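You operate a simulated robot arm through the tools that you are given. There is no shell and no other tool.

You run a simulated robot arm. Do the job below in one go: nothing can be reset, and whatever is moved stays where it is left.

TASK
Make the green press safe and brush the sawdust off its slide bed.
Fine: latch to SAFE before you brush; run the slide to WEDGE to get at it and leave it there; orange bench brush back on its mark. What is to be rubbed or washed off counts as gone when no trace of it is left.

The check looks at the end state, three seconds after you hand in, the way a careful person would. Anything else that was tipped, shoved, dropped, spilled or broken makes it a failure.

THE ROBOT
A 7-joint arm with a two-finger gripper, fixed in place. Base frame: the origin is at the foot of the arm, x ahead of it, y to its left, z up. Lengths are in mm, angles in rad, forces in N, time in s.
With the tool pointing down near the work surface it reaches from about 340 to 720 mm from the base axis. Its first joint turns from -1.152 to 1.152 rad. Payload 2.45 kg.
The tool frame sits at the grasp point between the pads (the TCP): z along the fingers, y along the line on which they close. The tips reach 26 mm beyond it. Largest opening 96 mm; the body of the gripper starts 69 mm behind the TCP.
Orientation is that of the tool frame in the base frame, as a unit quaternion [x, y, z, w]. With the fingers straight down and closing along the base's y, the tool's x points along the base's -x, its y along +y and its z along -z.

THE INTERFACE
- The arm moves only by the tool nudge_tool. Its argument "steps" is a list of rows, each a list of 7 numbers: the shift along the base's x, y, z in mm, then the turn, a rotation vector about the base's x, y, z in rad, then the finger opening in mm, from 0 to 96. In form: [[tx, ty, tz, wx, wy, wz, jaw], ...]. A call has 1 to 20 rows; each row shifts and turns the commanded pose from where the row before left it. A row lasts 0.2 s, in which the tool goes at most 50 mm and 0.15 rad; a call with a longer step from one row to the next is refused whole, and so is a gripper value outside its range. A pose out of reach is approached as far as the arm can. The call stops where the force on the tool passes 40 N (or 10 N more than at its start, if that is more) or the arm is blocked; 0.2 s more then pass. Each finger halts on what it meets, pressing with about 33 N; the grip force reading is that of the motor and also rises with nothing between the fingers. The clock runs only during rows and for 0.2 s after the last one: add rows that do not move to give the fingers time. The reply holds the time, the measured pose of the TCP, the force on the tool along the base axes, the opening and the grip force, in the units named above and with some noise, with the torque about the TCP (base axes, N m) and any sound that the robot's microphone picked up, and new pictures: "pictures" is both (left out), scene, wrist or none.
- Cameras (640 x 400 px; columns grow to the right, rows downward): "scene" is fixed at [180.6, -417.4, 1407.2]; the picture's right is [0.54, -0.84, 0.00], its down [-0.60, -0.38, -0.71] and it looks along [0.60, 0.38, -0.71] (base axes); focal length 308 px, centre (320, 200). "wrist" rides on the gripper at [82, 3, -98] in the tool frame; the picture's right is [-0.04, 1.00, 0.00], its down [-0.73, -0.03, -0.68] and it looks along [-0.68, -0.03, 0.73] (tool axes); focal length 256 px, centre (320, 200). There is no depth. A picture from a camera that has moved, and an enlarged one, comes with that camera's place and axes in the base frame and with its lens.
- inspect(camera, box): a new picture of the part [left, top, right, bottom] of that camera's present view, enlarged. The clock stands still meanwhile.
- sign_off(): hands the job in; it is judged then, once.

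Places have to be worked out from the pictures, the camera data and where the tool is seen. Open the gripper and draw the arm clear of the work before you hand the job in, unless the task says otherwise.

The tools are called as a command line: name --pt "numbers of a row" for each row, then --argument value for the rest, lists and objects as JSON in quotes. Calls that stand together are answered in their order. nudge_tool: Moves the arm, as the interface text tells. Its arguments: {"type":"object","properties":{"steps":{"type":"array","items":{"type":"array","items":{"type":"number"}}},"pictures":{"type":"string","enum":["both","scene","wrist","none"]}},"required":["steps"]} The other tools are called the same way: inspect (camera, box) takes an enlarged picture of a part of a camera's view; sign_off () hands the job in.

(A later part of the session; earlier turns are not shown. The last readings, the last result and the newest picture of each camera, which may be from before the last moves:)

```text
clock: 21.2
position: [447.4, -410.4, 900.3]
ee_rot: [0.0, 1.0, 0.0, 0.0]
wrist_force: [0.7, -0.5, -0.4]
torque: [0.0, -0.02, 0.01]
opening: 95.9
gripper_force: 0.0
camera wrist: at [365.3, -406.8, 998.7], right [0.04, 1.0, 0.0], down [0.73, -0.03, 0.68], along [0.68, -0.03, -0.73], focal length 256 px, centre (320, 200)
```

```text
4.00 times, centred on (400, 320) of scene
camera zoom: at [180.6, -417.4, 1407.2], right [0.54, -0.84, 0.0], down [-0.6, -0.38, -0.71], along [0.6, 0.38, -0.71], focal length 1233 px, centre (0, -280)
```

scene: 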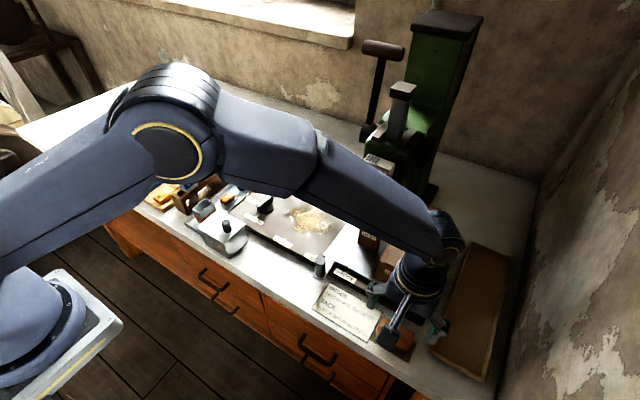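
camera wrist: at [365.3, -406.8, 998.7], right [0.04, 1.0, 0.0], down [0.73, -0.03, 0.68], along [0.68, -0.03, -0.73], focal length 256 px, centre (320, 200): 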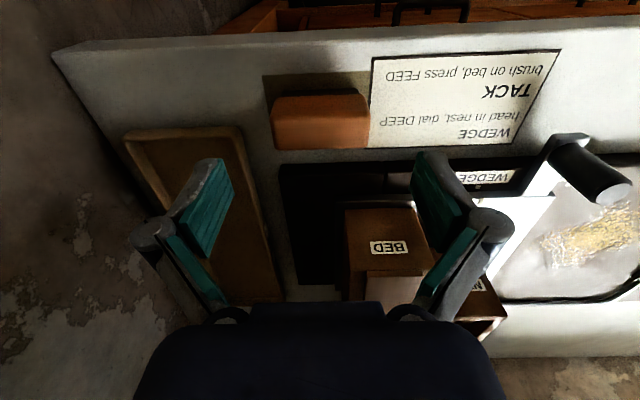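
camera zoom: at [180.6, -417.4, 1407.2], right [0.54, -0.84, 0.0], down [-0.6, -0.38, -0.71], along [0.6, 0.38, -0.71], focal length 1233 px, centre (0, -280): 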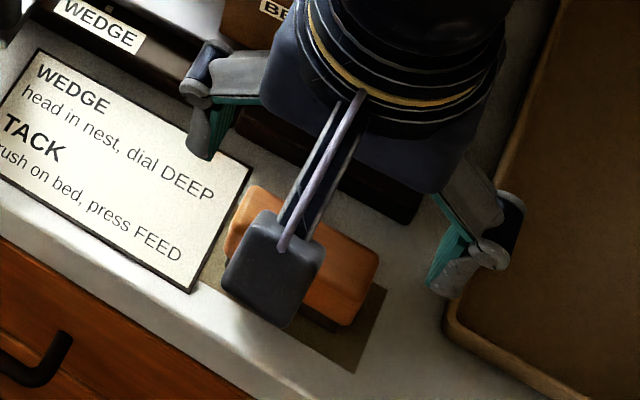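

The block measures about 61 (y) × 24 (x) mm, wood from z ≈ 821 to 846 over about 20 mm of bristle, centred near (447.5, -409.5). I'll go down with the pads at its two ends, tips kept above the bristles, and close.

nudge_tool --pt "0 1 -15 0 0 0 86" --pt "0 0 -15 0 0 0 84" --pt "0 0 -12 0 0 0 84" --pt "0 0 -7 0 0 0 84" --pt "0 0 0 0 0 0 84"

inspect --camera "wrist" --box '[180, 60, 460, 260]'

inspect --camera "scene" --box '[350, 270, 450, 370]'

```text
clock: 22.4
position: [445.9, -409.8, 849.6]
ee_rot: [-0.001, 1.0, 0.0, 0.001]
wrist_force: [0.0, 0.4, 0.6]
torque: [0.01, 0.0, 0.01]
opening: 84.1
gripper_force: 0.0
camera wrist: at [365.0, -405.8, 948.7], right [0.04, 1.0, 0.0], down [0.73, -0.03, 0.68], along [0.68, -0.03, -0.73], focal length 256 px, centre (320, 200)
```

scene: 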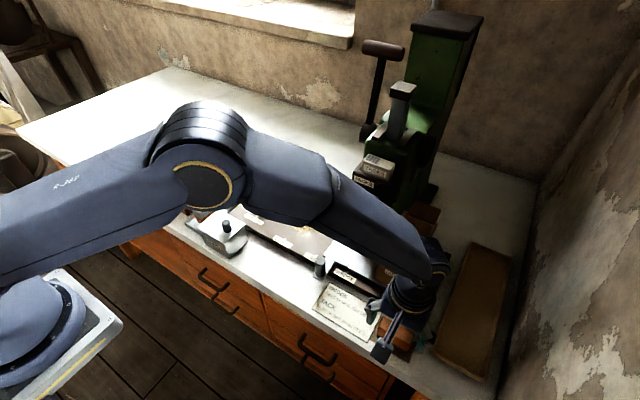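
wrist: 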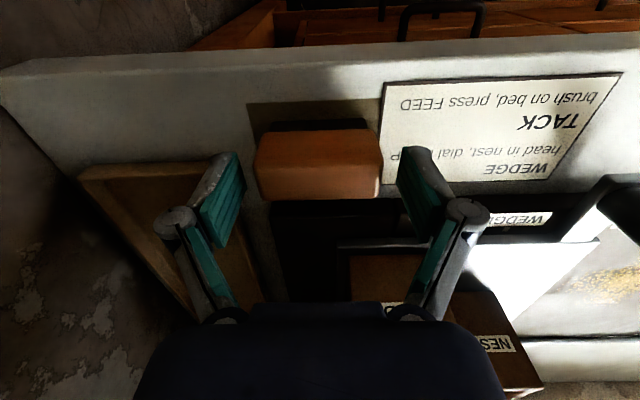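

```text
2.00 times, centred on (320, 160) of wrist
camera zoom: at [365.0, -405.8, 948.7], right [0.04, 1.0, 0.0], down [0.73, -0.03, 0.68], along [0.68, -0.03, -0.73], focal length 512 px, centre (320, 280)
```

zoom: 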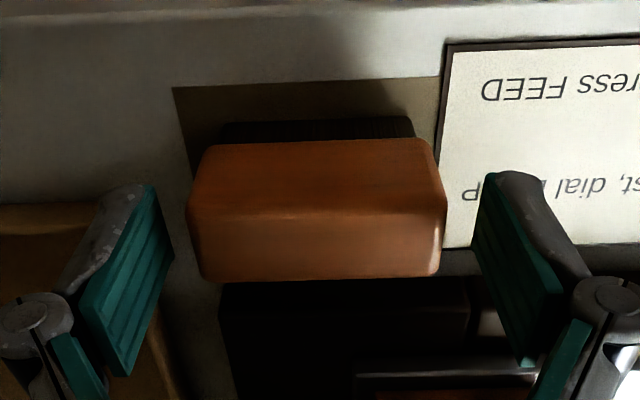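

```text
4.00 times, centred on (400, 320) of scene
camera zoom: at [180.6, -417.4, 1407.2], right [0.54, -0.84, 0.0], down [-0.6, -0.38, -0.71], along [0.6, 0.38, -0.71], focal length 1233 px, centre (0, -280)
```

zoom: 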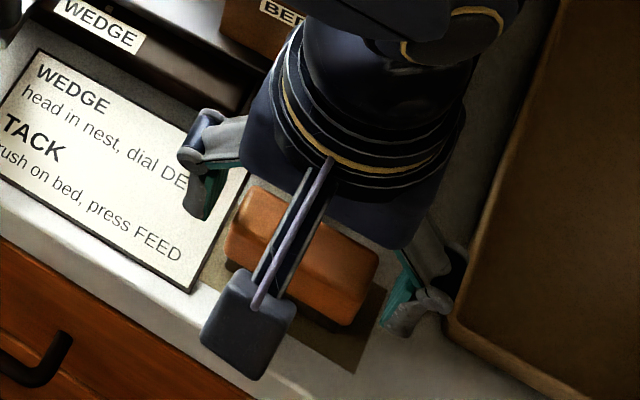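

The pads straddle the block, with a slightly larger gap on the +y side, so its centre is at about y = -411. I'll shift 1.2 mm and close gently.

nudge_tool --pt "1 -1.2 0 0 0 0 78" --pt "0 0 0 0 0 0 70" --pt "0 0 0 0 0 0 62" --pt "0 0 0 0 0 0 50" --pt "0 0 0 0 0 0 45" --pt "0 0 0 0 0 0 45" --pt "0 0 0 0 0 0 45"

inspect --camera "wrist" --box '[180, 60, 460, 260]'

```text
clock: 24.0
position: [448.0, -411.4, 850.9]
ee_rot: [0.001, 1.0, 0.0, 0.0]
wrist_force: [0.0, 0.2, 2.5]
torque: [0.08, 0.05, 0.0]
opening: 63.1
gripper_force: 32.7
camera wrist: at [366.2, -407.6, 949.1], right [0.04, 1.0, 0.0], down [0.73, -0.03, 0.68], along [0.68, -0.03, -0.73], focal length 256 px, centre (320, 200)
```

scene: 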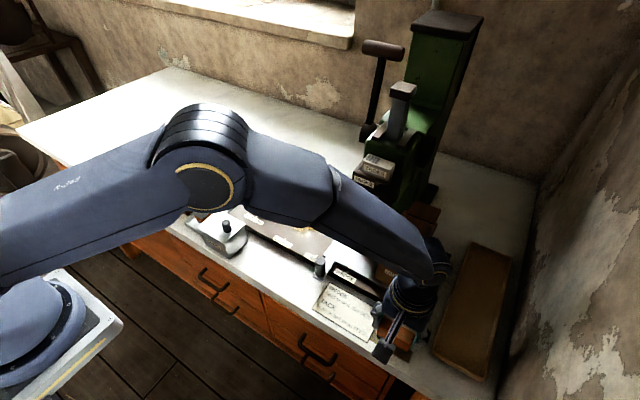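
wrist: 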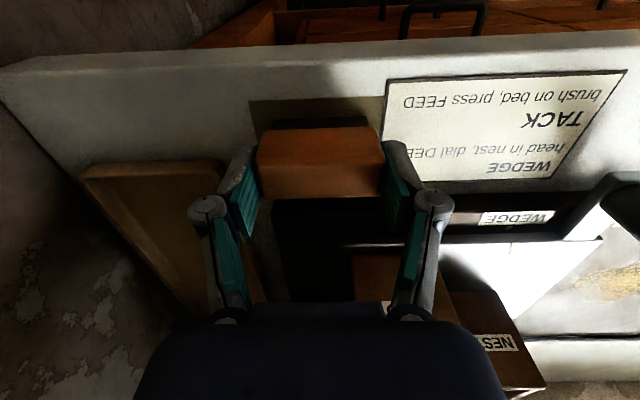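

```text
2.00 times, centred on (320, 160) of wrist
camera zoom: at [366.2, -407.6, 949.1], right [0.04, 1.0, 0.0], down [0.73, -0.03, 0.68], along [0.68, -0.03, -0.73], focal length 512 px, centre (320, 280)
```

zoom: 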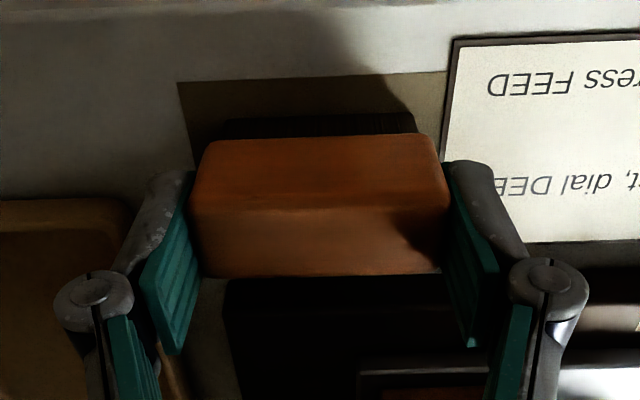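

The brush is gripped at 63 mm, 33 N. I'll lift it straight up and check that it comes along level.

nudge_tool --pt "0 0 10 0 0 0 45" --pt "0 0 20 0 0 0 45" --pt "0 0 40 0 0 0 45" --pt "0 0 40 0 0 0 45" --pt "0 0 0 0 0 0 45"

inspect --camera "wrist" --box '[180, 60, 460, 260]'

```text
clock: 25.2
position: [447.0, -408.6, 959.1]
ee_rot: [0.0, 1.0, 0.0, 0.0]
wrist_force: [0.0, 0.2, -1.0]
torque: [-0.02, -0.02, 0.0]
opening: 63.1
gripper_force: 33.4
camera wrist: at [366.5, -405.1, 1057.4], right [0.04, 1.0, 0.0], down [0.73, -0.03, 0.68], along [0.68, -0.03, -0.73], focal length 256 px, centre (320, 200)
```

scene: 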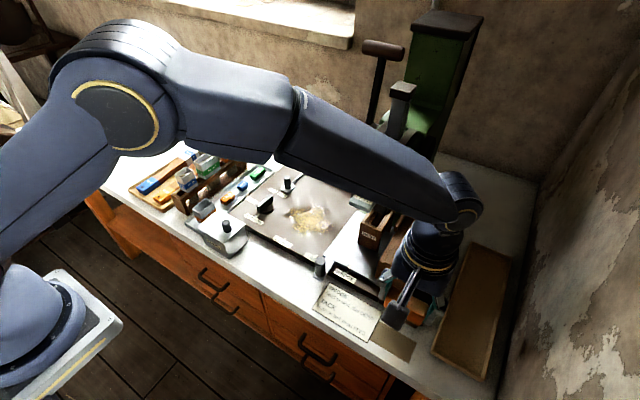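
wrist: 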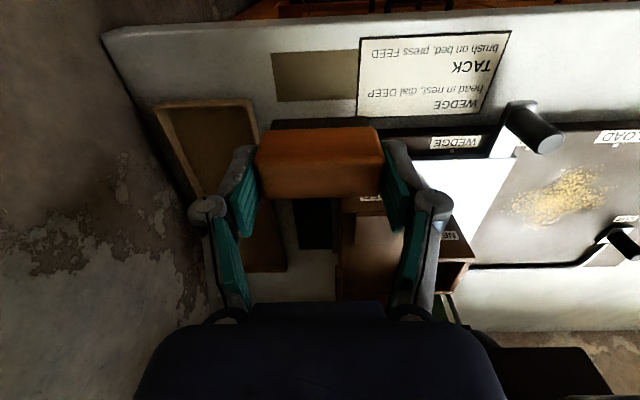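

```text
2.00 times, centred on (320, 160) of wrist
camera zoom: at [366.5, -405.1, 1057.4], right [0.04, 1.0, 0.0], down [0.73, -0.03, 0.68], along [0.68, -0.03, -0.73], focal length 512 px, centre (320, 280)
```

zoom: 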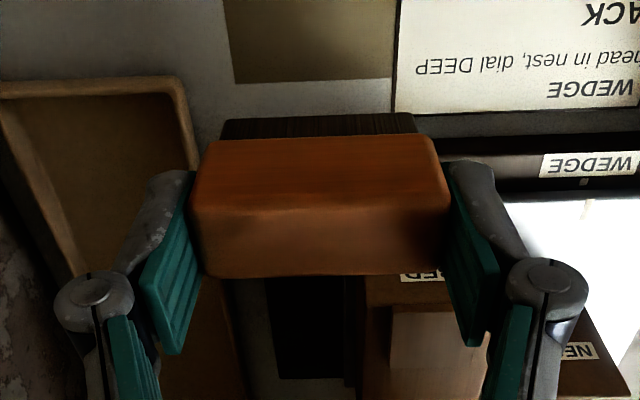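

The brush came up level and the mark is clear, centred near (447.5, -412). I'll carry it at height along the front edge, past the slide knob, to the dust area.

nudge_tool --pt "-1 42 2 0 0 0 45" --pt "-1 43 2 0 0 0 45" --pt "-1 43 2 0 0 0 45" --pt "-1 43 2 0 0 0 45" --pt "-1 43 2 0 0 0 45" --pt "-1 43 2 0 0 0 45" --pt "-1 43 2 0 0 0 45" --pt "0 0 0 0 0 0 45"

inspect --camera "wrist" --box '[180, 60, 460, 260]'

```text
clock: 27.0
position: [436.4, -110.9, 975.6]
ee_rot: [0.0, 1.0, -0.001, 0.0]
wrist_force: [0.5, 0.3, -1.9]
torque: [0.01, -0.02, -0.04]
opening: 63.1
gripper_force: 33.4
camera wrist: at [357.0, -107.2, 1074.5], right [0.04, 1.0, 0.0], down [0.73, -0.03, 0.68], along [0.68, -0.03, -0.73], focal length 256 px, centre (320, 200)
```

scene: 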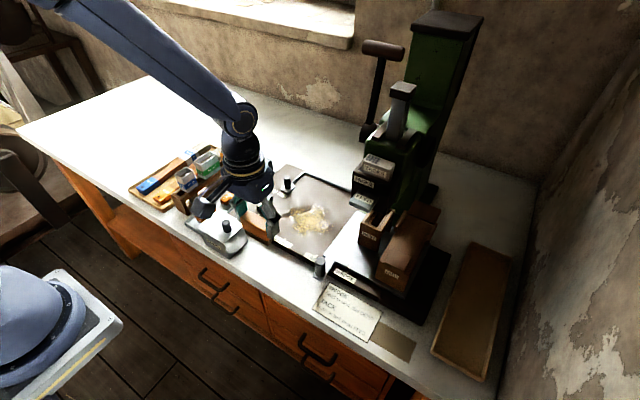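
wrist: 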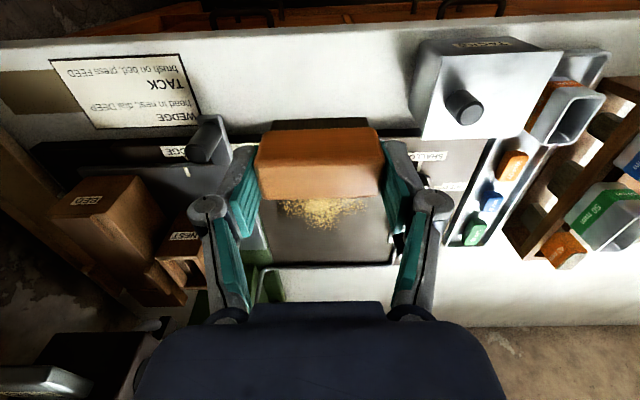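

```text
2.00 times, centred on (320, 160) of wrist
camera zoom: at [357.0, -107.2, 1074.5], right [0.04, 1.0, 0.0], down [0.73, -0.03, 0.68], along [0.68, -0.03, -0.73], focal length 512 px, centre (320, 280)
```

zoom: 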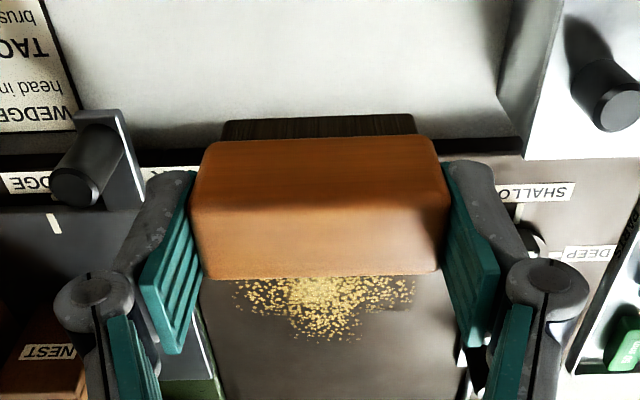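

The dust spans about x 550–670, y -180…-48. The plate edge is at y ≈ -200 and the dial disc starts at y ≈ -21, so three x-strokes at y ≈ -155, -112 and -71 cover it without touching either. I'll lower toward the near end of the middle lane.

nudge_tool --pt "33 0 -30 0 0 0 45" --pt "33 0 -30 0 0 0 45" --pt "33 -1 -30 0 0 0 45" --pt "0 0 -8 0 0 0 45" --pt "0 0 -6 0 0 0 45" --pt "0 0 0 0 0 0 45"

inspect --camera "scene" --box '[230, 170, 370, 270]'

```text
clock: 28.4
position: [539.0, -114.1, 873.1]
ee_rot: [0.0, 1.0, 0.0, 0.0]
wrist_force: [-0.3, 0.4, -0.9]
torque: [0.05, -0.04, -0.02]
opening: 62.8
gripper_force: 33.1
camera wrist: at [458.2, -110.1, 971.4], right [0.04, 1.0, 0.0], down [0.73, -0.03, 0.68], along [0.68, -0.03, -0.73], focal length 256 px, centre (320, 200)
```

scene: 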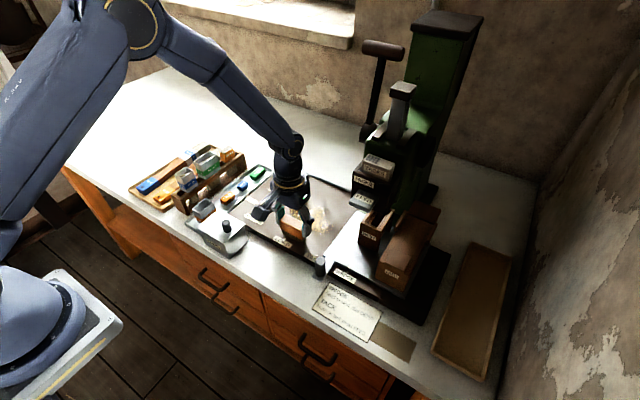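
wrist: 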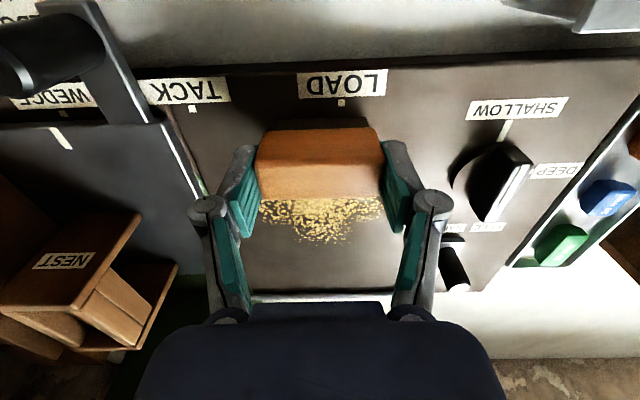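

```text
4.00 times, centred on (300, 220) of scene
camera zoom: at [180.6, -417.4, 1407.2], right [0.54, -0.84, 0.0], down [-0.6, -0.38, -0.71], along [0.6, 0.38, -0.71], focal length 1233 px, centre (400, 120)
```

zoom: 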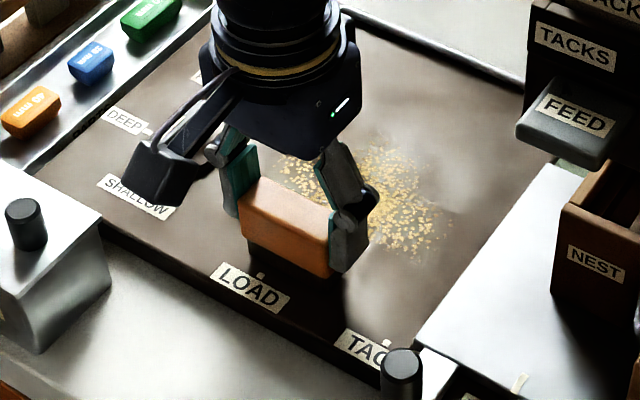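

The brush hovers about 10 mm over the bed. I'll lower in small steps until I feel contact.

nudge_tool --pt "0 0 -3 0 0 0 45" --pt "0 0 -3 0 0 0 45" --pt "0 0 0 0 0 0 45" --pictures "none"

nudge_tool --pt "0 0 -1.5 0 0 0 45" --pt "0 0 -1.5 0 0 0 45" --pt "0 0 0 0 0 0 45" --pictures "none"

inspect --camera "scene" --box '[260, 190, 340, 260]'

```text
clock: 29.2
position: [540.1, -113.8, 867.6]
ee_rot: [0.001, 1.0, -0.001, 0.001]
wrist_force: [-3.1, 0.9, 22.6]
torque: [0.05, 0.06, -0.01]
opening: 63.4
gripper_force: 33.1
```

```text
clock: 30.0
position: [539.4, -112.7, 863.4]
ee_rot: [0.0, 1.0, -0.001, 0.002]
wrist_force: [4.3, -5.3, 22.0]
torque: [-0.18, -0.17, 0.01]
opening: 63.3
gripper_force: 32.9
```

```text
5.71 times, centred on (300, 225) of scene
camera zoom: at [180.3, -417.4, 1407.2], right [0.54, -0.84, 0.0], down [-0.6, -0.38, -0.71], along [0.6, 0.38, -0.71], focal length 1762 px, centre (434, 57)
```

zoom: 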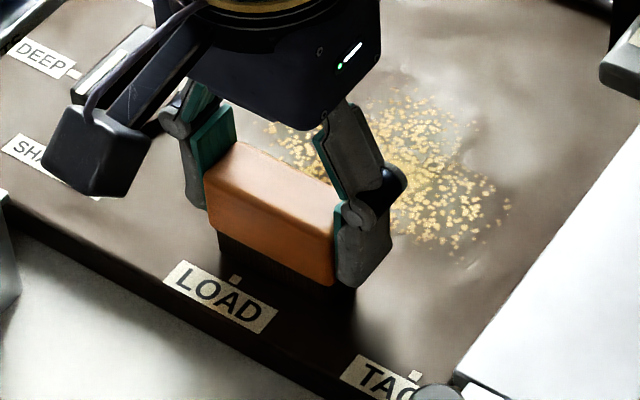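

Contact came at TCP z ≈ 867, and the last 3 mm made the brush slip up a little in the pads at 22 N, so I'll press no harder. I'll ease up 1 mm and stroke away along the middle lane.

nudge_tool --pt "0 0 1 0 0 0 45" --pt "8 0 0 0 0 0 45" --pt "10 0 0 0 0 0 45" --pt "10 0 0 0 0 0 45" --pt "10 0 0 0 0 0 45"

inspect --camera "scene" --box '[250, 180, 350, 260]'

inspect --camera "wrist" --box '[180, 60, 460, 260]'

```text
clock: 31.2
position: [576.8, -112.1, 861.4]
ee_rot: [0.0, 1.0, 0.0, 0.001]
wrist_force: [-3.5, 1.4, 10.3]
torque: [0.21, 0.12, 0.04]
opening: 63.5
gripper_force: 33.1
camera wrist: at [496.4, -108.3, 961.0], right [0.04, 1.0, 0.0], down [0.73, -0.03, 0.68], along [0.68, -0.03, -0.73], focal length 256 px, centre (320, 200)
```

scene: 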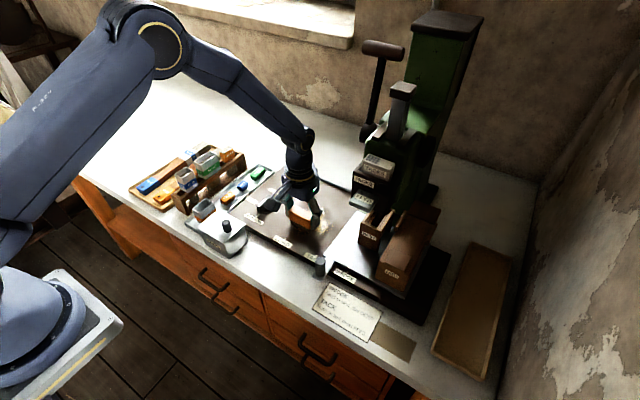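
wrist: 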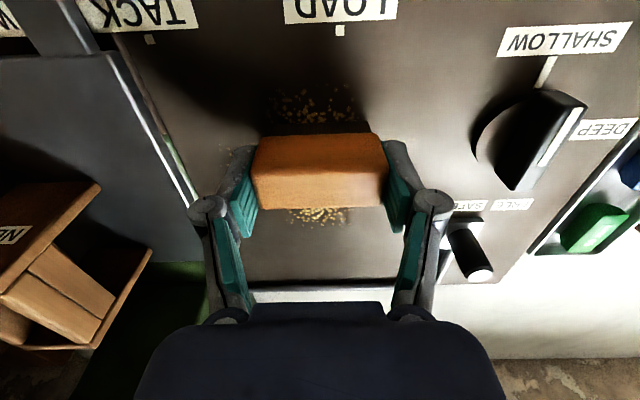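

```text
5.00 times, centred on (300, 220) of scene
camera zoom: at [180.3, -417.3, 1407.2], right [0.54, -0.84, 0.0], down [-0.6, -0.38, -0.71], along [0.6, 0.38, -0.71], focal length 1542 px, centre (420, 100)
```

zoom: 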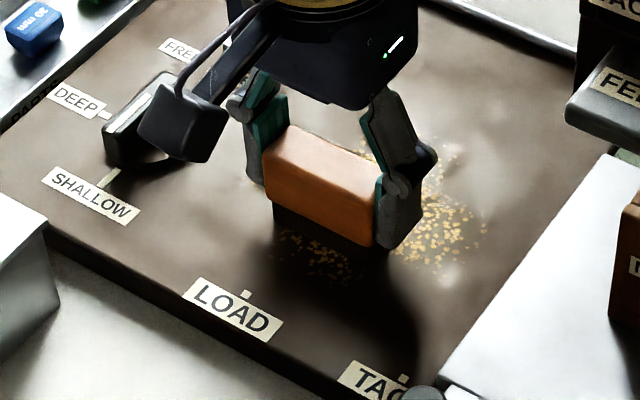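

```text
2.00 times, centred on (320, 160) of wrist
camera zoom: at [496.4, -108.3, 961.0], right [0.04, 1.0, 0.0], down [0.73, -0.03, 0.68], along [0.68, -0.03, -0.73], focal length 512 px, centre (320, 280)
```

zoom: 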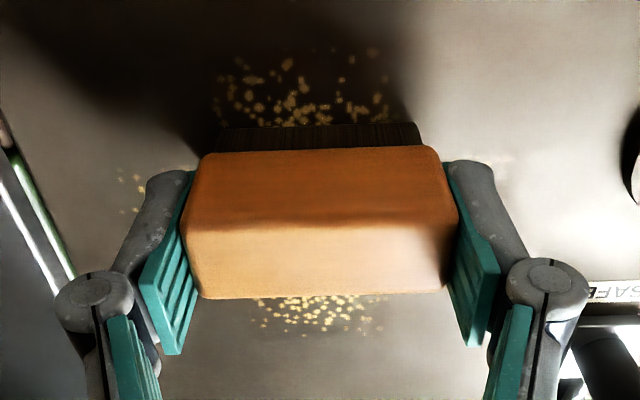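

The bristles are clearing the dust gradually, with drag under 5 N. I'll finish this lane out to x ≈ 685 and come back over it.

nudge_tool --pt "10 0 0 0 0 0 45" --pt "10 0 0 0 0 0 45" --pt "10 0 0 0 0 0 45" --pt "10 0 0 0 0 0 45" --pt "10 0 0 0 0 0 45" --pt "10 0 0 0 0 0 45" --pt "10 0 0 0 0 0 45" --pt "10 0 0 0 0 0 45" --pt "10 0 0 0 0 0 45" --pt "10 0 0 0 0 0 45" --pt "6 0 0 0 0 0 45"

inspect --camera "scene" --box '[250, 180, 350, 260]'

inspect --camera "wrist" --box '[180, 0, 460, 200]'

```text
clock: 33.6
position: [685.0, -113.2, 862.4]
ee_rot: [0.0, 1.0, 0.0, 0.001]
wrist_force: [0.4, -0.4, -0.8]
torque: [0.0, 0.0, -0.03]
opening: 63.0
gripper_force: 33.1
camera wrist: at [603.9, -109.7, 961.6], right [0.04, 1.0, 0.0], down [0.73, -0.03, 0.68], along [0.68, -0.03, -0.73], focal length 256 px, centre (320, 200)
```

scene: 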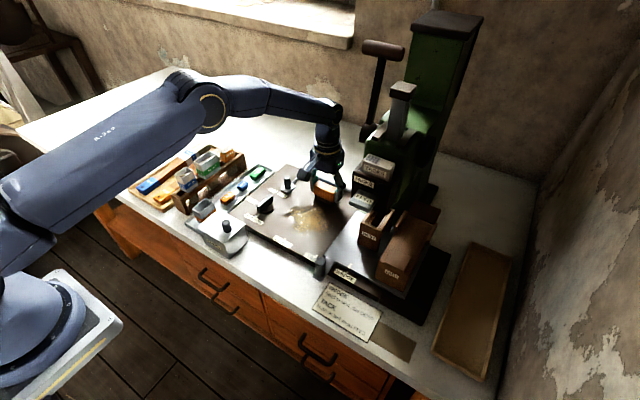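
wrist: 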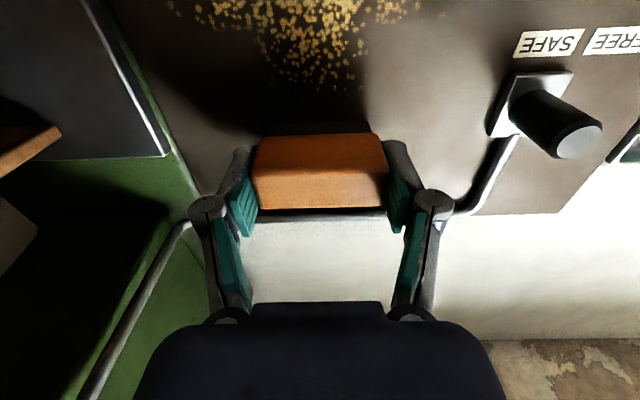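

```text
5.00 times, centred on (300, 220) of scene
camera zoom: at [180.6, -417.4, 1407.2], right [0.54, -0.84, 0.0], down [-0.6, -0.38, -0.71], along [0.6, 0.38, -0.71], focal length 1542 px, centre (420, 100)
```

zoom: 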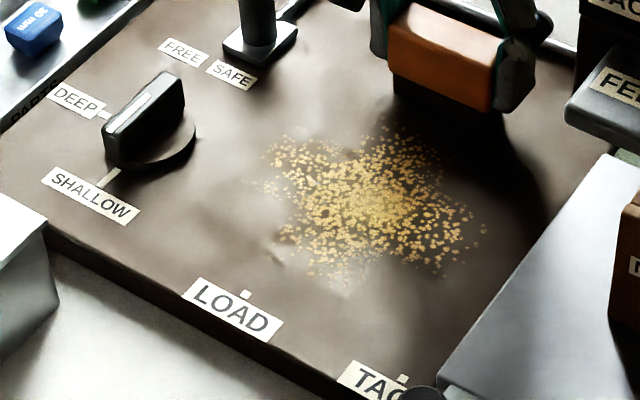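

```text
2.00 times, centred on (320, 100) of wrist
camera zoom: at [603.9, -109.7, 961.6], right [0.04, 1.0, 0.0], down [0.73, -0.03, 0.68], along [0.68, -0.03, -0.73], focal length 512 px, centre (320, 400)
```

zoom: 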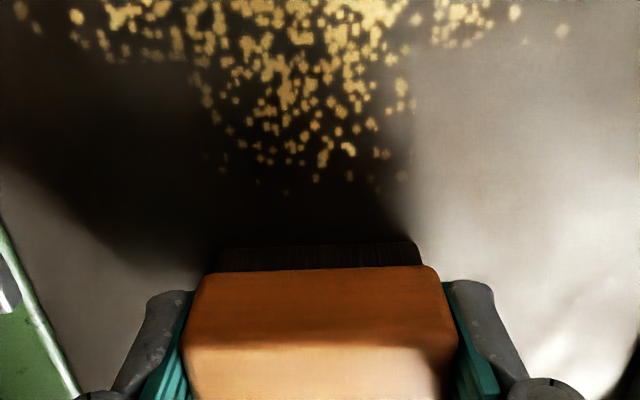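

Force has dropped to zero at the far end, so contact was lost during the stroke. I'll lower in 1 mm steps until there is light pressure again.

nudge_tool --pt "0 0 -1 0 0 0 45" --pt "0 0 0 0 0 0 45" --pictures "none"

nudge_tool --pt "0 0 -1 0 0 0 45" --pt "0 0 0 0 0 0 45" --pictures "none"

```text
clock: 34.2
position: [685.1, -112.3, 862.2]
ee_rot: [0.0, 1.0, 0.0, 0.0]
wrist_force: [-1.7, -0.8, 2.5]
torque: [0.05, -0.04, 0.02]
opening: 63.3
gripper_force: 32.8
```

```text
clock: 34.8
position: [685.0, -113.4, 863.0]
ee_rot: [0.001, 1.0, 0.0, 0.002]
wrist_force: [-0.7, -0.1, 13.7]
torque: [0.13, 0.06, 0.02]
opening: 63.1
gripper_force: 32.9
```

That gives 13.7 N, a suitable brushing pressure. I'll stroke back along the lane.

nudge_tool --pt "-10 0 0 0 0 0 45" --pt "-10 0 0 0 0 0 45" --pt "-10 0 0 0 0 0 45" --pt "-10 0 0 0 0 0 45" --pt "-10 0 0 0 0 0 45" --pt "-10 0 0 0 0 0 45" --pt "-10 0 0 0 0 0 45" --pictures "none"

nudge_tool --pt "-10 0 0 0 0 0 45" --pt "-10 0 0 0 0 0 45" --pt "-10 0 0 0 0 0 45" --pt "-10 0 0 0 0 0 45" --pt "-10 0 0 0 0 0 45" --pt "-10 0 0 0 0 0 45" --pt "-10 0 0 0 0 0 45" --pt "-10 0 0 0 0 0 45"

inspect --camera "scene" --box '[250, 180, 350, 260]'

inspect --camera "wrist" --box '[180, 60, 460, 260]'

```text
clock: 36.4
position: [615.0, -113.0, 862.4]
ee_rot: [0.0, 1.0, 0.0, 0.002]
wrist_force: [3.4, 0.3, 7.2]
torque: [0.04, -0.11, -0.04]
opening: 63.2
gripper_force: 33.4
```

```text
clock: 38.2
position: [533.0, -110.6, 862.1]
ee_rot: [0.0, 1.0, 0.0, 0.001]
wrist_force: [5.4, 0.5, 13.7]
torque: [0.06, -0.15, -0.06]
opening: 63.5
gripper_force: 33.2
camera wrist: at [452.1, -107.6, 960.4], right [0.04, 1.0, 0.0], down [0.73, -0.03, 0.68], along [0.68, -0.03, -0.73], focal length 256 px, centre (320, 200)
```

scene: 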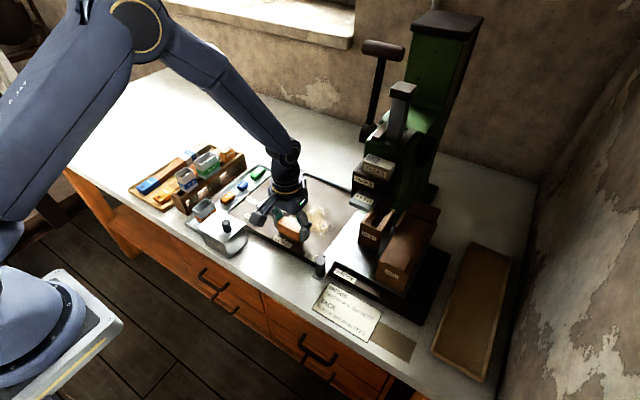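
wrist: 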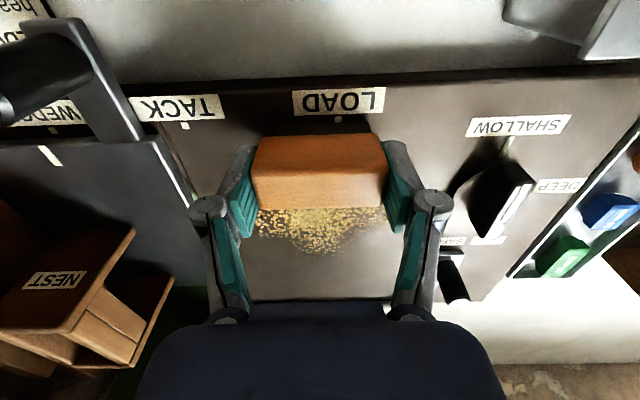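

```text
5.00 times, centred on (300, 220) of scene
camera zoom: at [180.5, -417.3, 1407.2], right [0.54, -0.84, 0.0], down [-0.6, -0.38, -0.71], along [0.6, 0.38, -0.71], focal length 1542 px, centre (420, 100)
```

zoom: 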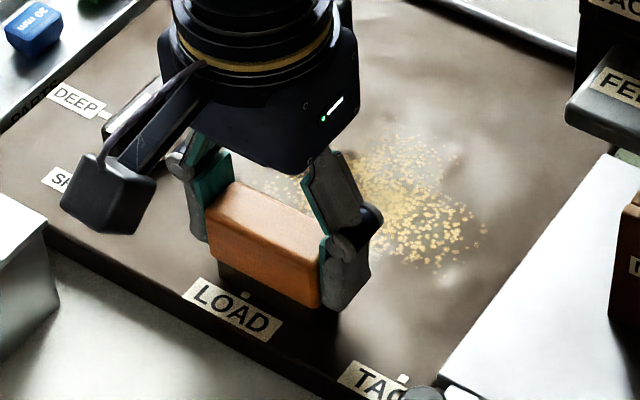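

```text
2.00 times, centred on (320, 160) of wrist
camera zoom: at [452.1, -107.6, 960.4], right [0.04, 1.0, 0.0], down [0.73, -0.03, 0.68], along [0.68, -0.03, -0.73], focal length 512 px, centre (320, 280)
```

zoom: 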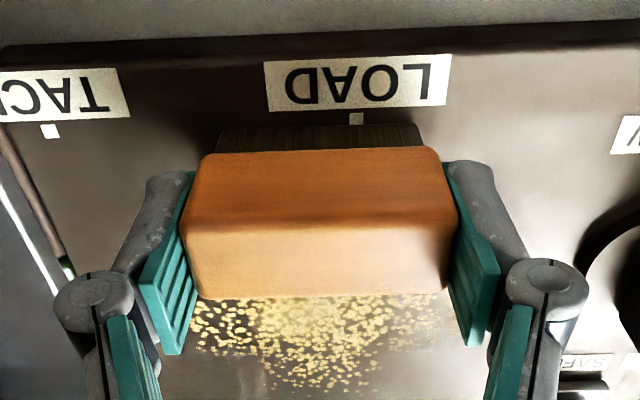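

Each pass fades the dust further. With a touch more pressure I'll do a full out-and-back on the middle lane and judge the rate.

nudge_tool --pt "5 0 -0.5 0 0 0 45" --pt "15 0 0 0 0 0 45" --pt "15 0 0 0 0 0 45" --pt "15 0 0 0 0 0 45" --pt "15 0 0 0 0 0 45" --pt "15 0 0 0 0 0 45" --pt "15 0 0 0 0 0 45" --pt "15 0 0 0 0 0 45" --pt "15 0 0 0 0 0 45" --pt "15 0 0 0 0 0 45" --pt "-15 0 0 0 0 0 45" --pt "-15 0 0 0 0 0 45" --pt "-15 0 0 0 0 0 45" --pt "-15 0 0 0 0 0 45" --pt "-15 0 0 0 0 0 45" --pt "-15 0 0 0 0 0 45" --pt "-15 0 0 0 0 0 45" --pt "-15 0 0 0 0 0 45" --pt "-15 0 0 0 0 0 45"

inspect --camera "wrist" --box '[180, 60, 460, 260]'

inspect --camera "scene" --box '[250, 180, 350, 260]'

```text
clock: 42.2
position: [537.9, -111.8, 861.4]
ee_rot: [0.0, 1.0, -0.001, -0.001]
wrist_force: [0.8, 0.6, 1.7]
torque: [-0.07, -0.09, 0.02]
opening: 63.2
gripper_force: 33.1
camera wrist: at [456.8, -108.8, 959.9], right [0.04, 1.0, 0.0], down [0.73, -0.03, 0.68], along [0.68, -0.03, -0.74], focal length 256 px, centre (320, 200)
```

scene: 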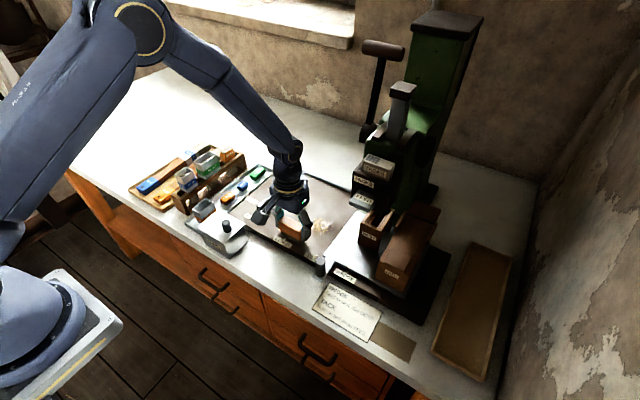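
wrist: 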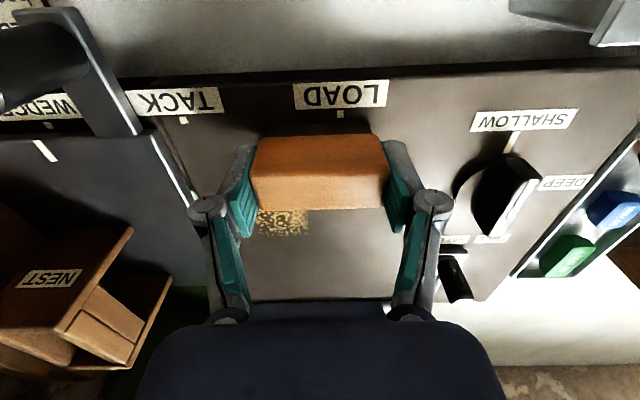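

```text
2.00 times, centred on (320, 160) of wrist
camera zoom: at [456.8, -108.8, 959.9], right [0.04, 1.0, 0.0], down [0.73, -0.03, 0.68], along [0.68, -0.03, -0.74], focal length 512 px, centre (320, 280)
```

zoom: 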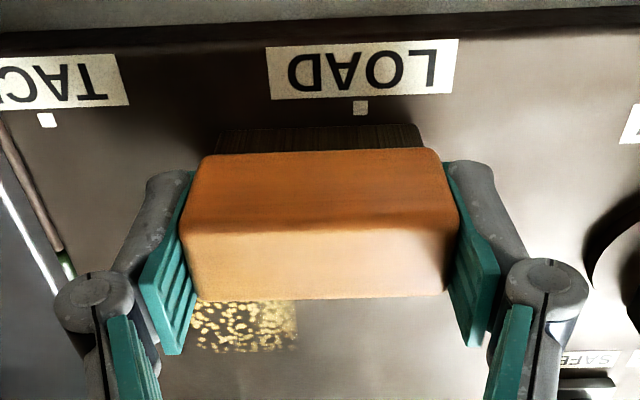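

```text
5.00 times, centred on (300, 220) of scene
camera zoom: at [180.6, -417.4, 1407.2], right [0.54, -0.84, 0.0], down [-0.6, -0.38, -0.71], along [0.6, 0.38, -0.71], focal length 1542 px, centre (420, 100)
```

zoom: 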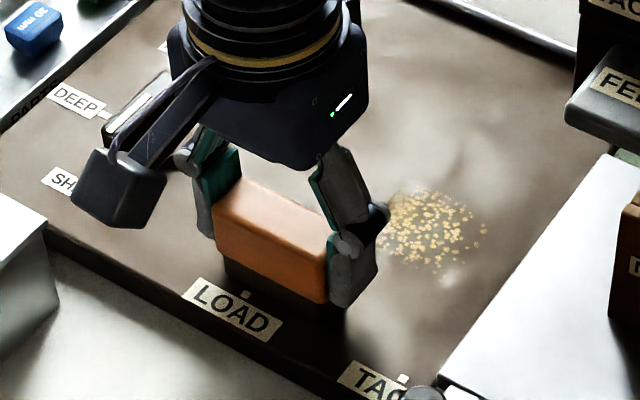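

The middle lane is clean. Next is the left lane at y ≈ -154: I'll lift slightly, shift over and set down.

nudge_tool --pt "0 0 4 0 0 0 45" --pt "0 -22 0 0 0 0 45" --pt "0 -21 0 0 0 0 45" --pt "0 0 -4 0 0 0 45" --pt "0 0 -0.7 0 0 0 45" --pt "0 0 0 0 0 0 45"

```text
clock: 43.6
position: [539.3, -156.6, 861.1]
ee_rot: [0.0, 1.0, -0.001, 0.0]
wrist_force: [-0.7, -1.3, 13.9]
torque: [0.13, 0.1, 0.0]
opening: 63.1
gripper_force: 33.2
camera wrist: at [458.3, -152.5, 959.5], right [0.04, 1.0, 0.0], down [0.73, -0.03, 0.68], along [0.68, -0.03, -0.73], focal length 256 px, centre (320, 200)
```

scene: 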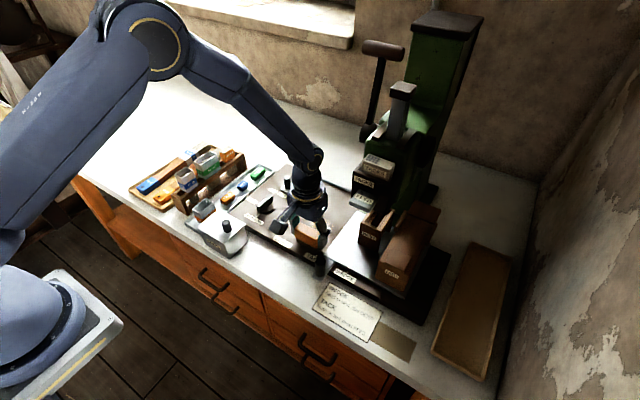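
wrist: 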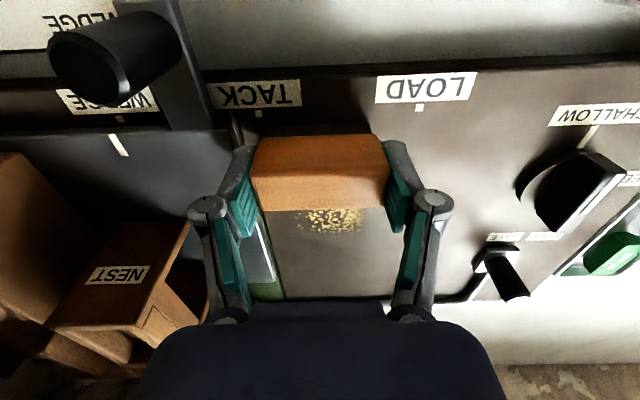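

Pressure is 14 N here, and the nest box face (y ≈ -255) is well clear of the fingers. I'll stroke out and back along this lane.

nudge_tool --pt "10 0 0 0 0 0 45" --pt "13 0 0 0 0 0 45" --pt "13 0 0 0 0 0 45" --pt "13 0 0 0 0 0 45" --pt "13 0 0 0 0 0 45" --pt "13 0 0 0 0 0 45" --pt "13 0 0 0 0 0 45" --pt "13 0 0 0 0 0 45" --pt "13 0 0 0 0 0 45" --pt "13 0 0 0 0 0 45" --pt "-13 0 0 0 0 0 45" --pt "-13 0 0 0 0 0 45" --pt "-13 0 0 0 0 0 45" --pt "-13 0 0 0 0 0 45" --pt "-13 0 0 0 0 0 45" --pt "-13 0 0 0 0 0 45" --pt "-13 0 0 0 0 0 45" --pt "-13 0 0 0 0 0 45" --pt "-13 0 0 0 0 0 45" --pt "-10 0 0 0 0 0 45"

inspect --camera "wrist" --box '[180, 60, 460, 260]'

inspect --camera "scene" --box '[250, 180, 350, 260]'

```text
clock: 47.8
position: [539.3, -156.4, 861.9]
ee_rot: [-0.001, 1.0, 0.0, 0.0]
wrist_force: [0.4, 0.4, -1.6]
torque: [0.02, 0.0, -0.03]
opening: 63.2
gripper_force: 32.4
camera wrist: at [457.9, -152.7, 960.0], right [0.04, 1.0, 0.0], down [0.73, -0.03, 0.68], along [0.68, -0.03, -0.73], focal length 256 px, centre (320, 200)
```

scene: 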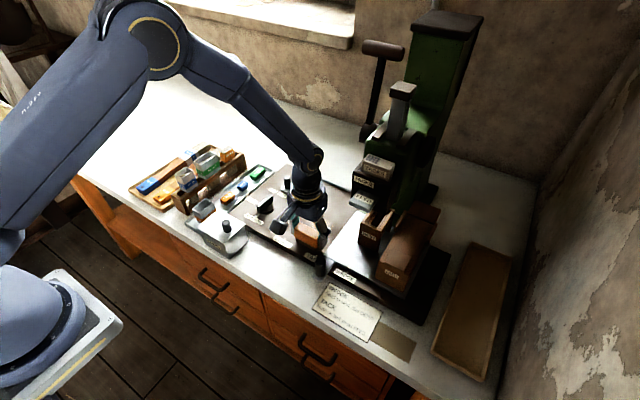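
wrist: 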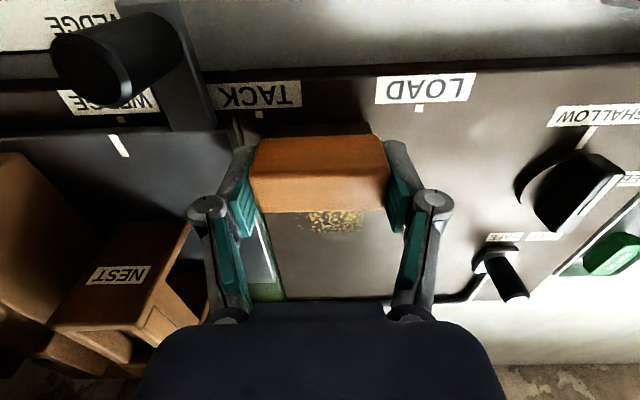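

```text
2.00 times, centred on (320, 160) of wrist
camera zoom: at [457.9, -152.7, 960.0], right [0.04, 1.0, 0.0], down [0.73, -0.03, 0.68], along [0.68, -0.03, -0.73], focal length 512 px, centre (320, 280)
```

zoom: 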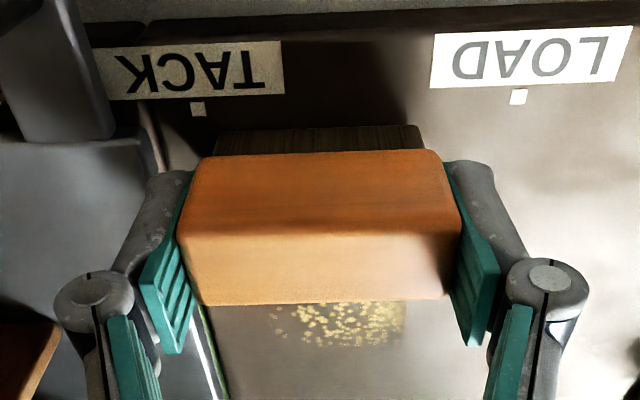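

```text
5.00 times, centred on (300, 220) of scene
camera zoom: at [180.6, -417.4, 1407.2], right [0.54, -0.84, 0.0], down [-0.6, -0.38, -0.71], along [0.6, 0.38, -0.71], focal length 1542 px, centre (420, 100)
```

zoom: 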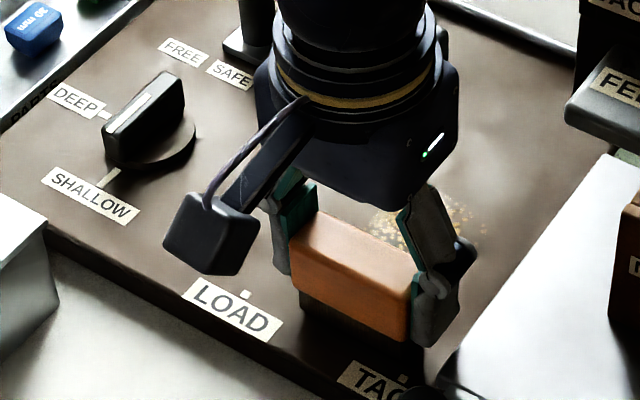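

The pressure faded to zero because the brush creeps up slightly in the pads during strokes. I'll lower 1.3 mm and add a small downward trend along the next out-and-back pass.

nudge_tool --pt "0 0 -1.4 0 0 0 45" --pt "13 0 -0.1 0 0 0 45" --pt "13 0 -0.1 0 0 0 45" --pt "13 0 -0.1 0 0 0 45" --pt "13 0 -0.1 0 0 0 45" --pt "13 0 -0.1 0 0 0 45" --pt "13 0 -0.1 0 0 0 45" --pt "13 0 -0.1 0 0 0 45" --pt "13 0 0 0 0 0 45" --pt "13 0 0 0 0 0 45" --pt "-13 0 -0.1 0 0 0 45" --pt "-13 0 -0.1 0 0 0 45" --pt "-13 0 -0.1 0 0 0 45" --pt "-13 0 -0.1 0 0 0 45" --pt "-13 0 -0.1 0 0 0 45" --pt "-13 0 -0.1 0 0 0 45" --pt "-13 0 0 0 0 0 45" --pt "-13 0 0 0 0 0 45" --pt "-13 0 0 0 0 0 45"

inspect --camera "wrist" --box '[180, 60, 460, 260]'

inspect --camera "scene" --box '[250, 180, 350, 260]'

```text
clock: 51.8
position: [538.0, -156.4, 858.3]
ee_rot: [0.001, 1.0, 0.0, 0.0]
wrist_force: [2.5, 0.6, 5.0]
torque: [-0.01, -0.11, 0.0]
opening: 63.3
gripper_force: 33.1
camera wrist: at [457.2, -153.0, 956.7], right [0.04, 1.0, 0.0], down [0.73, -0.03, 0.68], along [0.68, -0.03, -0.73], focal length 256 px, centre (320, 200)
```

scene: 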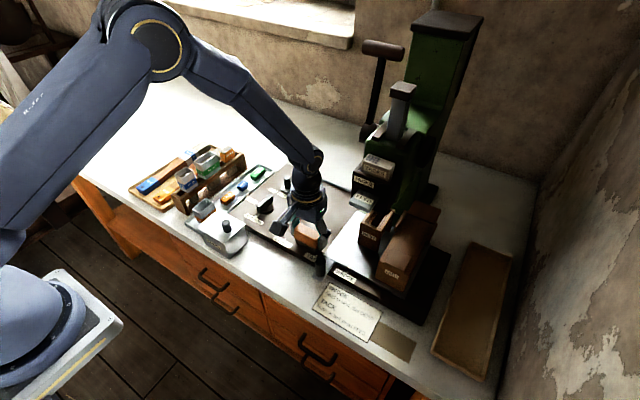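
wrist: 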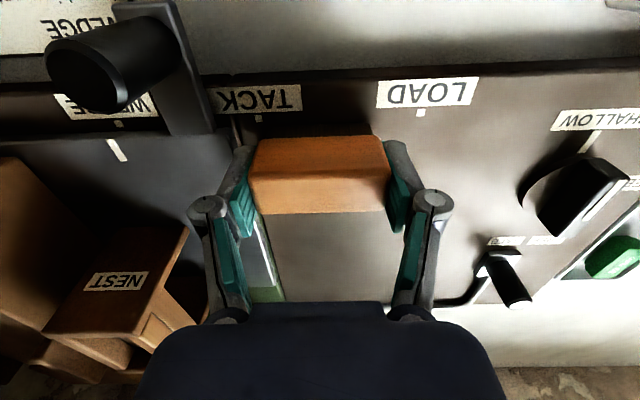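

```text
2.00 times, centred on (320, 160) of wrist
camera zoom: at [457.2, -153.0, 956.7], right [0.04, 1.0, 0.0], down [0.73, -0.03, 0.68], along [0.68, -0.03, -0.73], focal length 512 px, centre (320, 280)
```

zoom: 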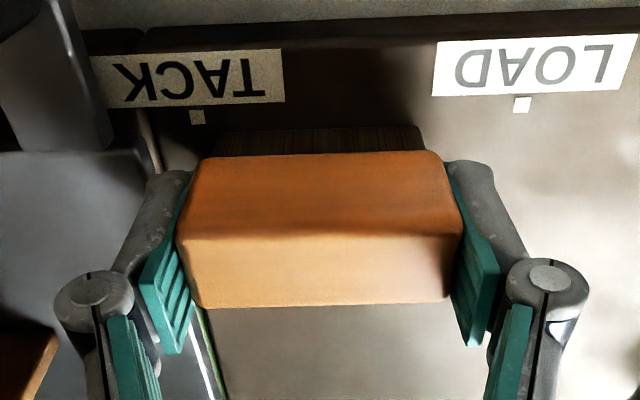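

```text
5.00 times, centred on (300, 220) of scene
camera zoom: at [180.6, -417.3, 1407.2], right [0.54, -0.84, 0.0], down [-0.6, -0.38, -0.71], along [0.6, 0.38, -0.71], focal length 1542 px, centre (420, 100)
```

zoom: 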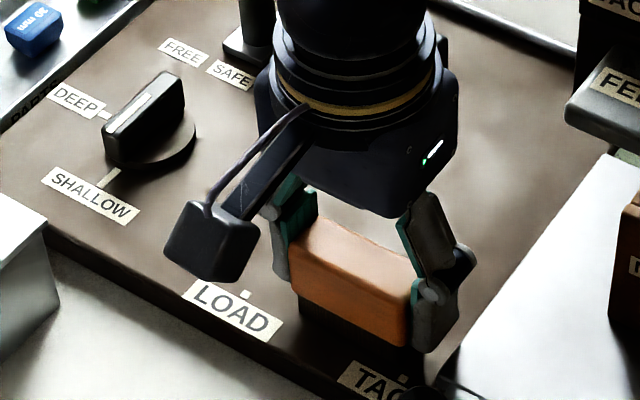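

The left lane looks clean. I'll lift and draw back to see the whole bed without the gripper in the way.

nudge_tool --pt "0 0 20 0 0 0 45" --pt "0 0 40 0 0 0 45" --pt "-30 0 30 0 0 0 45" --pt "-35 0 10 0 0 0 45" --pt "-35 0 10 0 0 0 45" --pt "0 0 0 0 0 0 45"

inspect --camera "scene" --box '[250, 170, 350, 250]'

inspect --camera "scene" --box '[270, 185, 335, 235]'

inspect --camera "wrist" --box '[200, 120, 440, 280]'

```text
clock: 53.2
position: [438.2, -158.7, 970.1]
ee_rot: [0.0, 1.0, 0.0, 0.0]
wrist_force: [0.1, -1.3, -0.6]
torque: [-0.06, -0.01, 0.0]
opening: 63.1
gripper_force: 33.1
camera wrist: at [357.0, -155.7, 1067.2], right [0.04, 1.0, 0.0], down [0.73, -0.03, 0.68], along [0.68, -0.03, -0.73], focal length 256 px, centre (320, 200)
```

scene: 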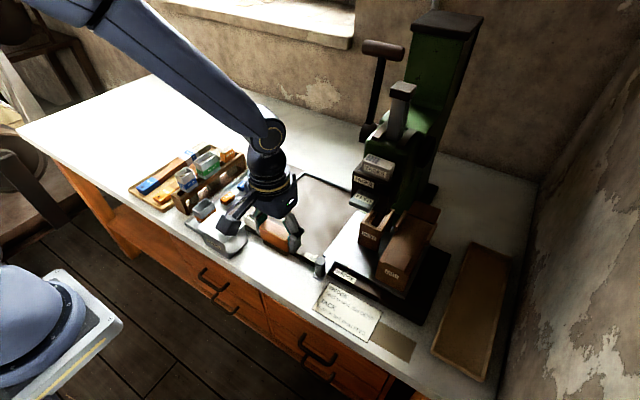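
wrist: 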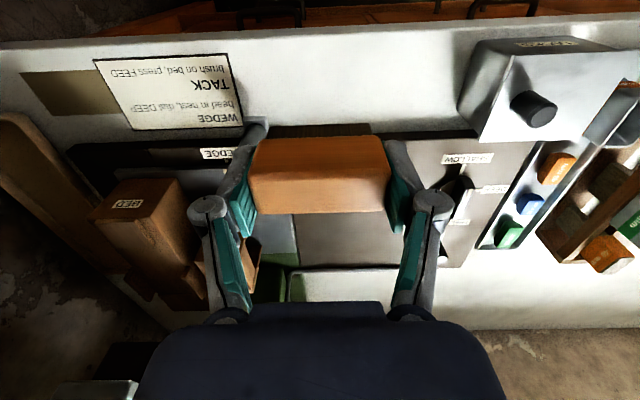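

```text
5.00 times, centred on (300, 210) of scene
camera zoom: at [180.6, -417.4, 1407.2], right [0.54, -0.84, 0.0], down [-0.6, -0.38, -0.71], along [0.6, 0.38, -0.71], focal length 1542 px, centre (420, 150)
```

zoom: 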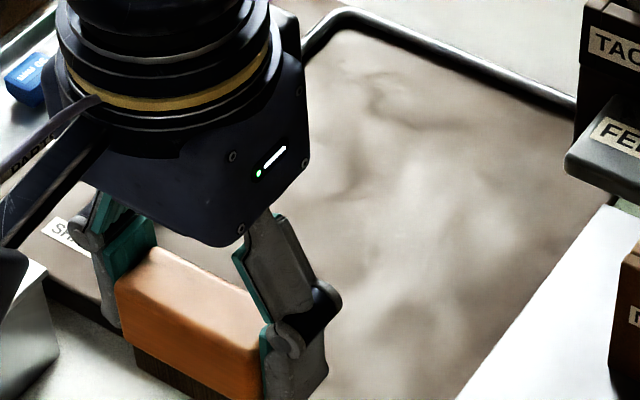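

```text
8.00 times, centred on (302, 210) of scene
camera zoom: at [180.6, -417.4, 1407.2], right [0.54, -0.84, 0.0], down [-0.6, -0.38, -0.71], along [0.6, 0.38, -0.71], focal length 2466 px, centre (460, 120)
```

zoom: 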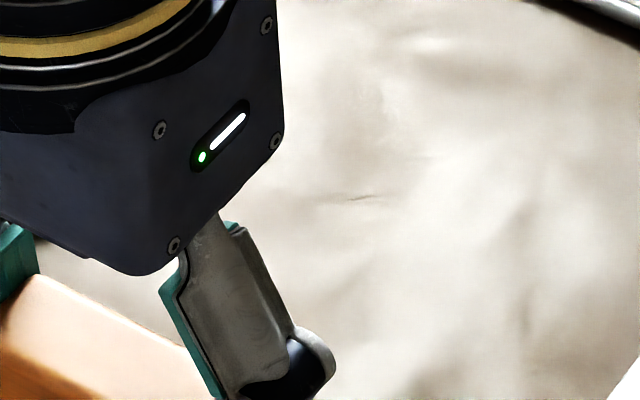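

```text
2.50 times, centred on (320, 200) of wrist
camera zoom: at [357.0, -155.7, 1067.2], right [0.04, 1.0, 0.0], down [0.73, -0.03, 0.68], along [0.68, -0.03, -0.73], focal length 640 px, centre (320, 200)
```

zoom: 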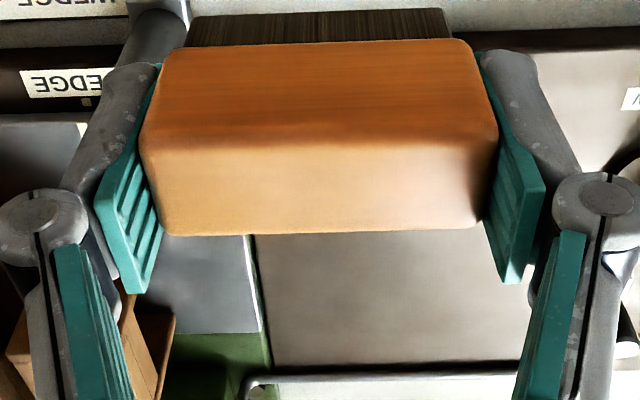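

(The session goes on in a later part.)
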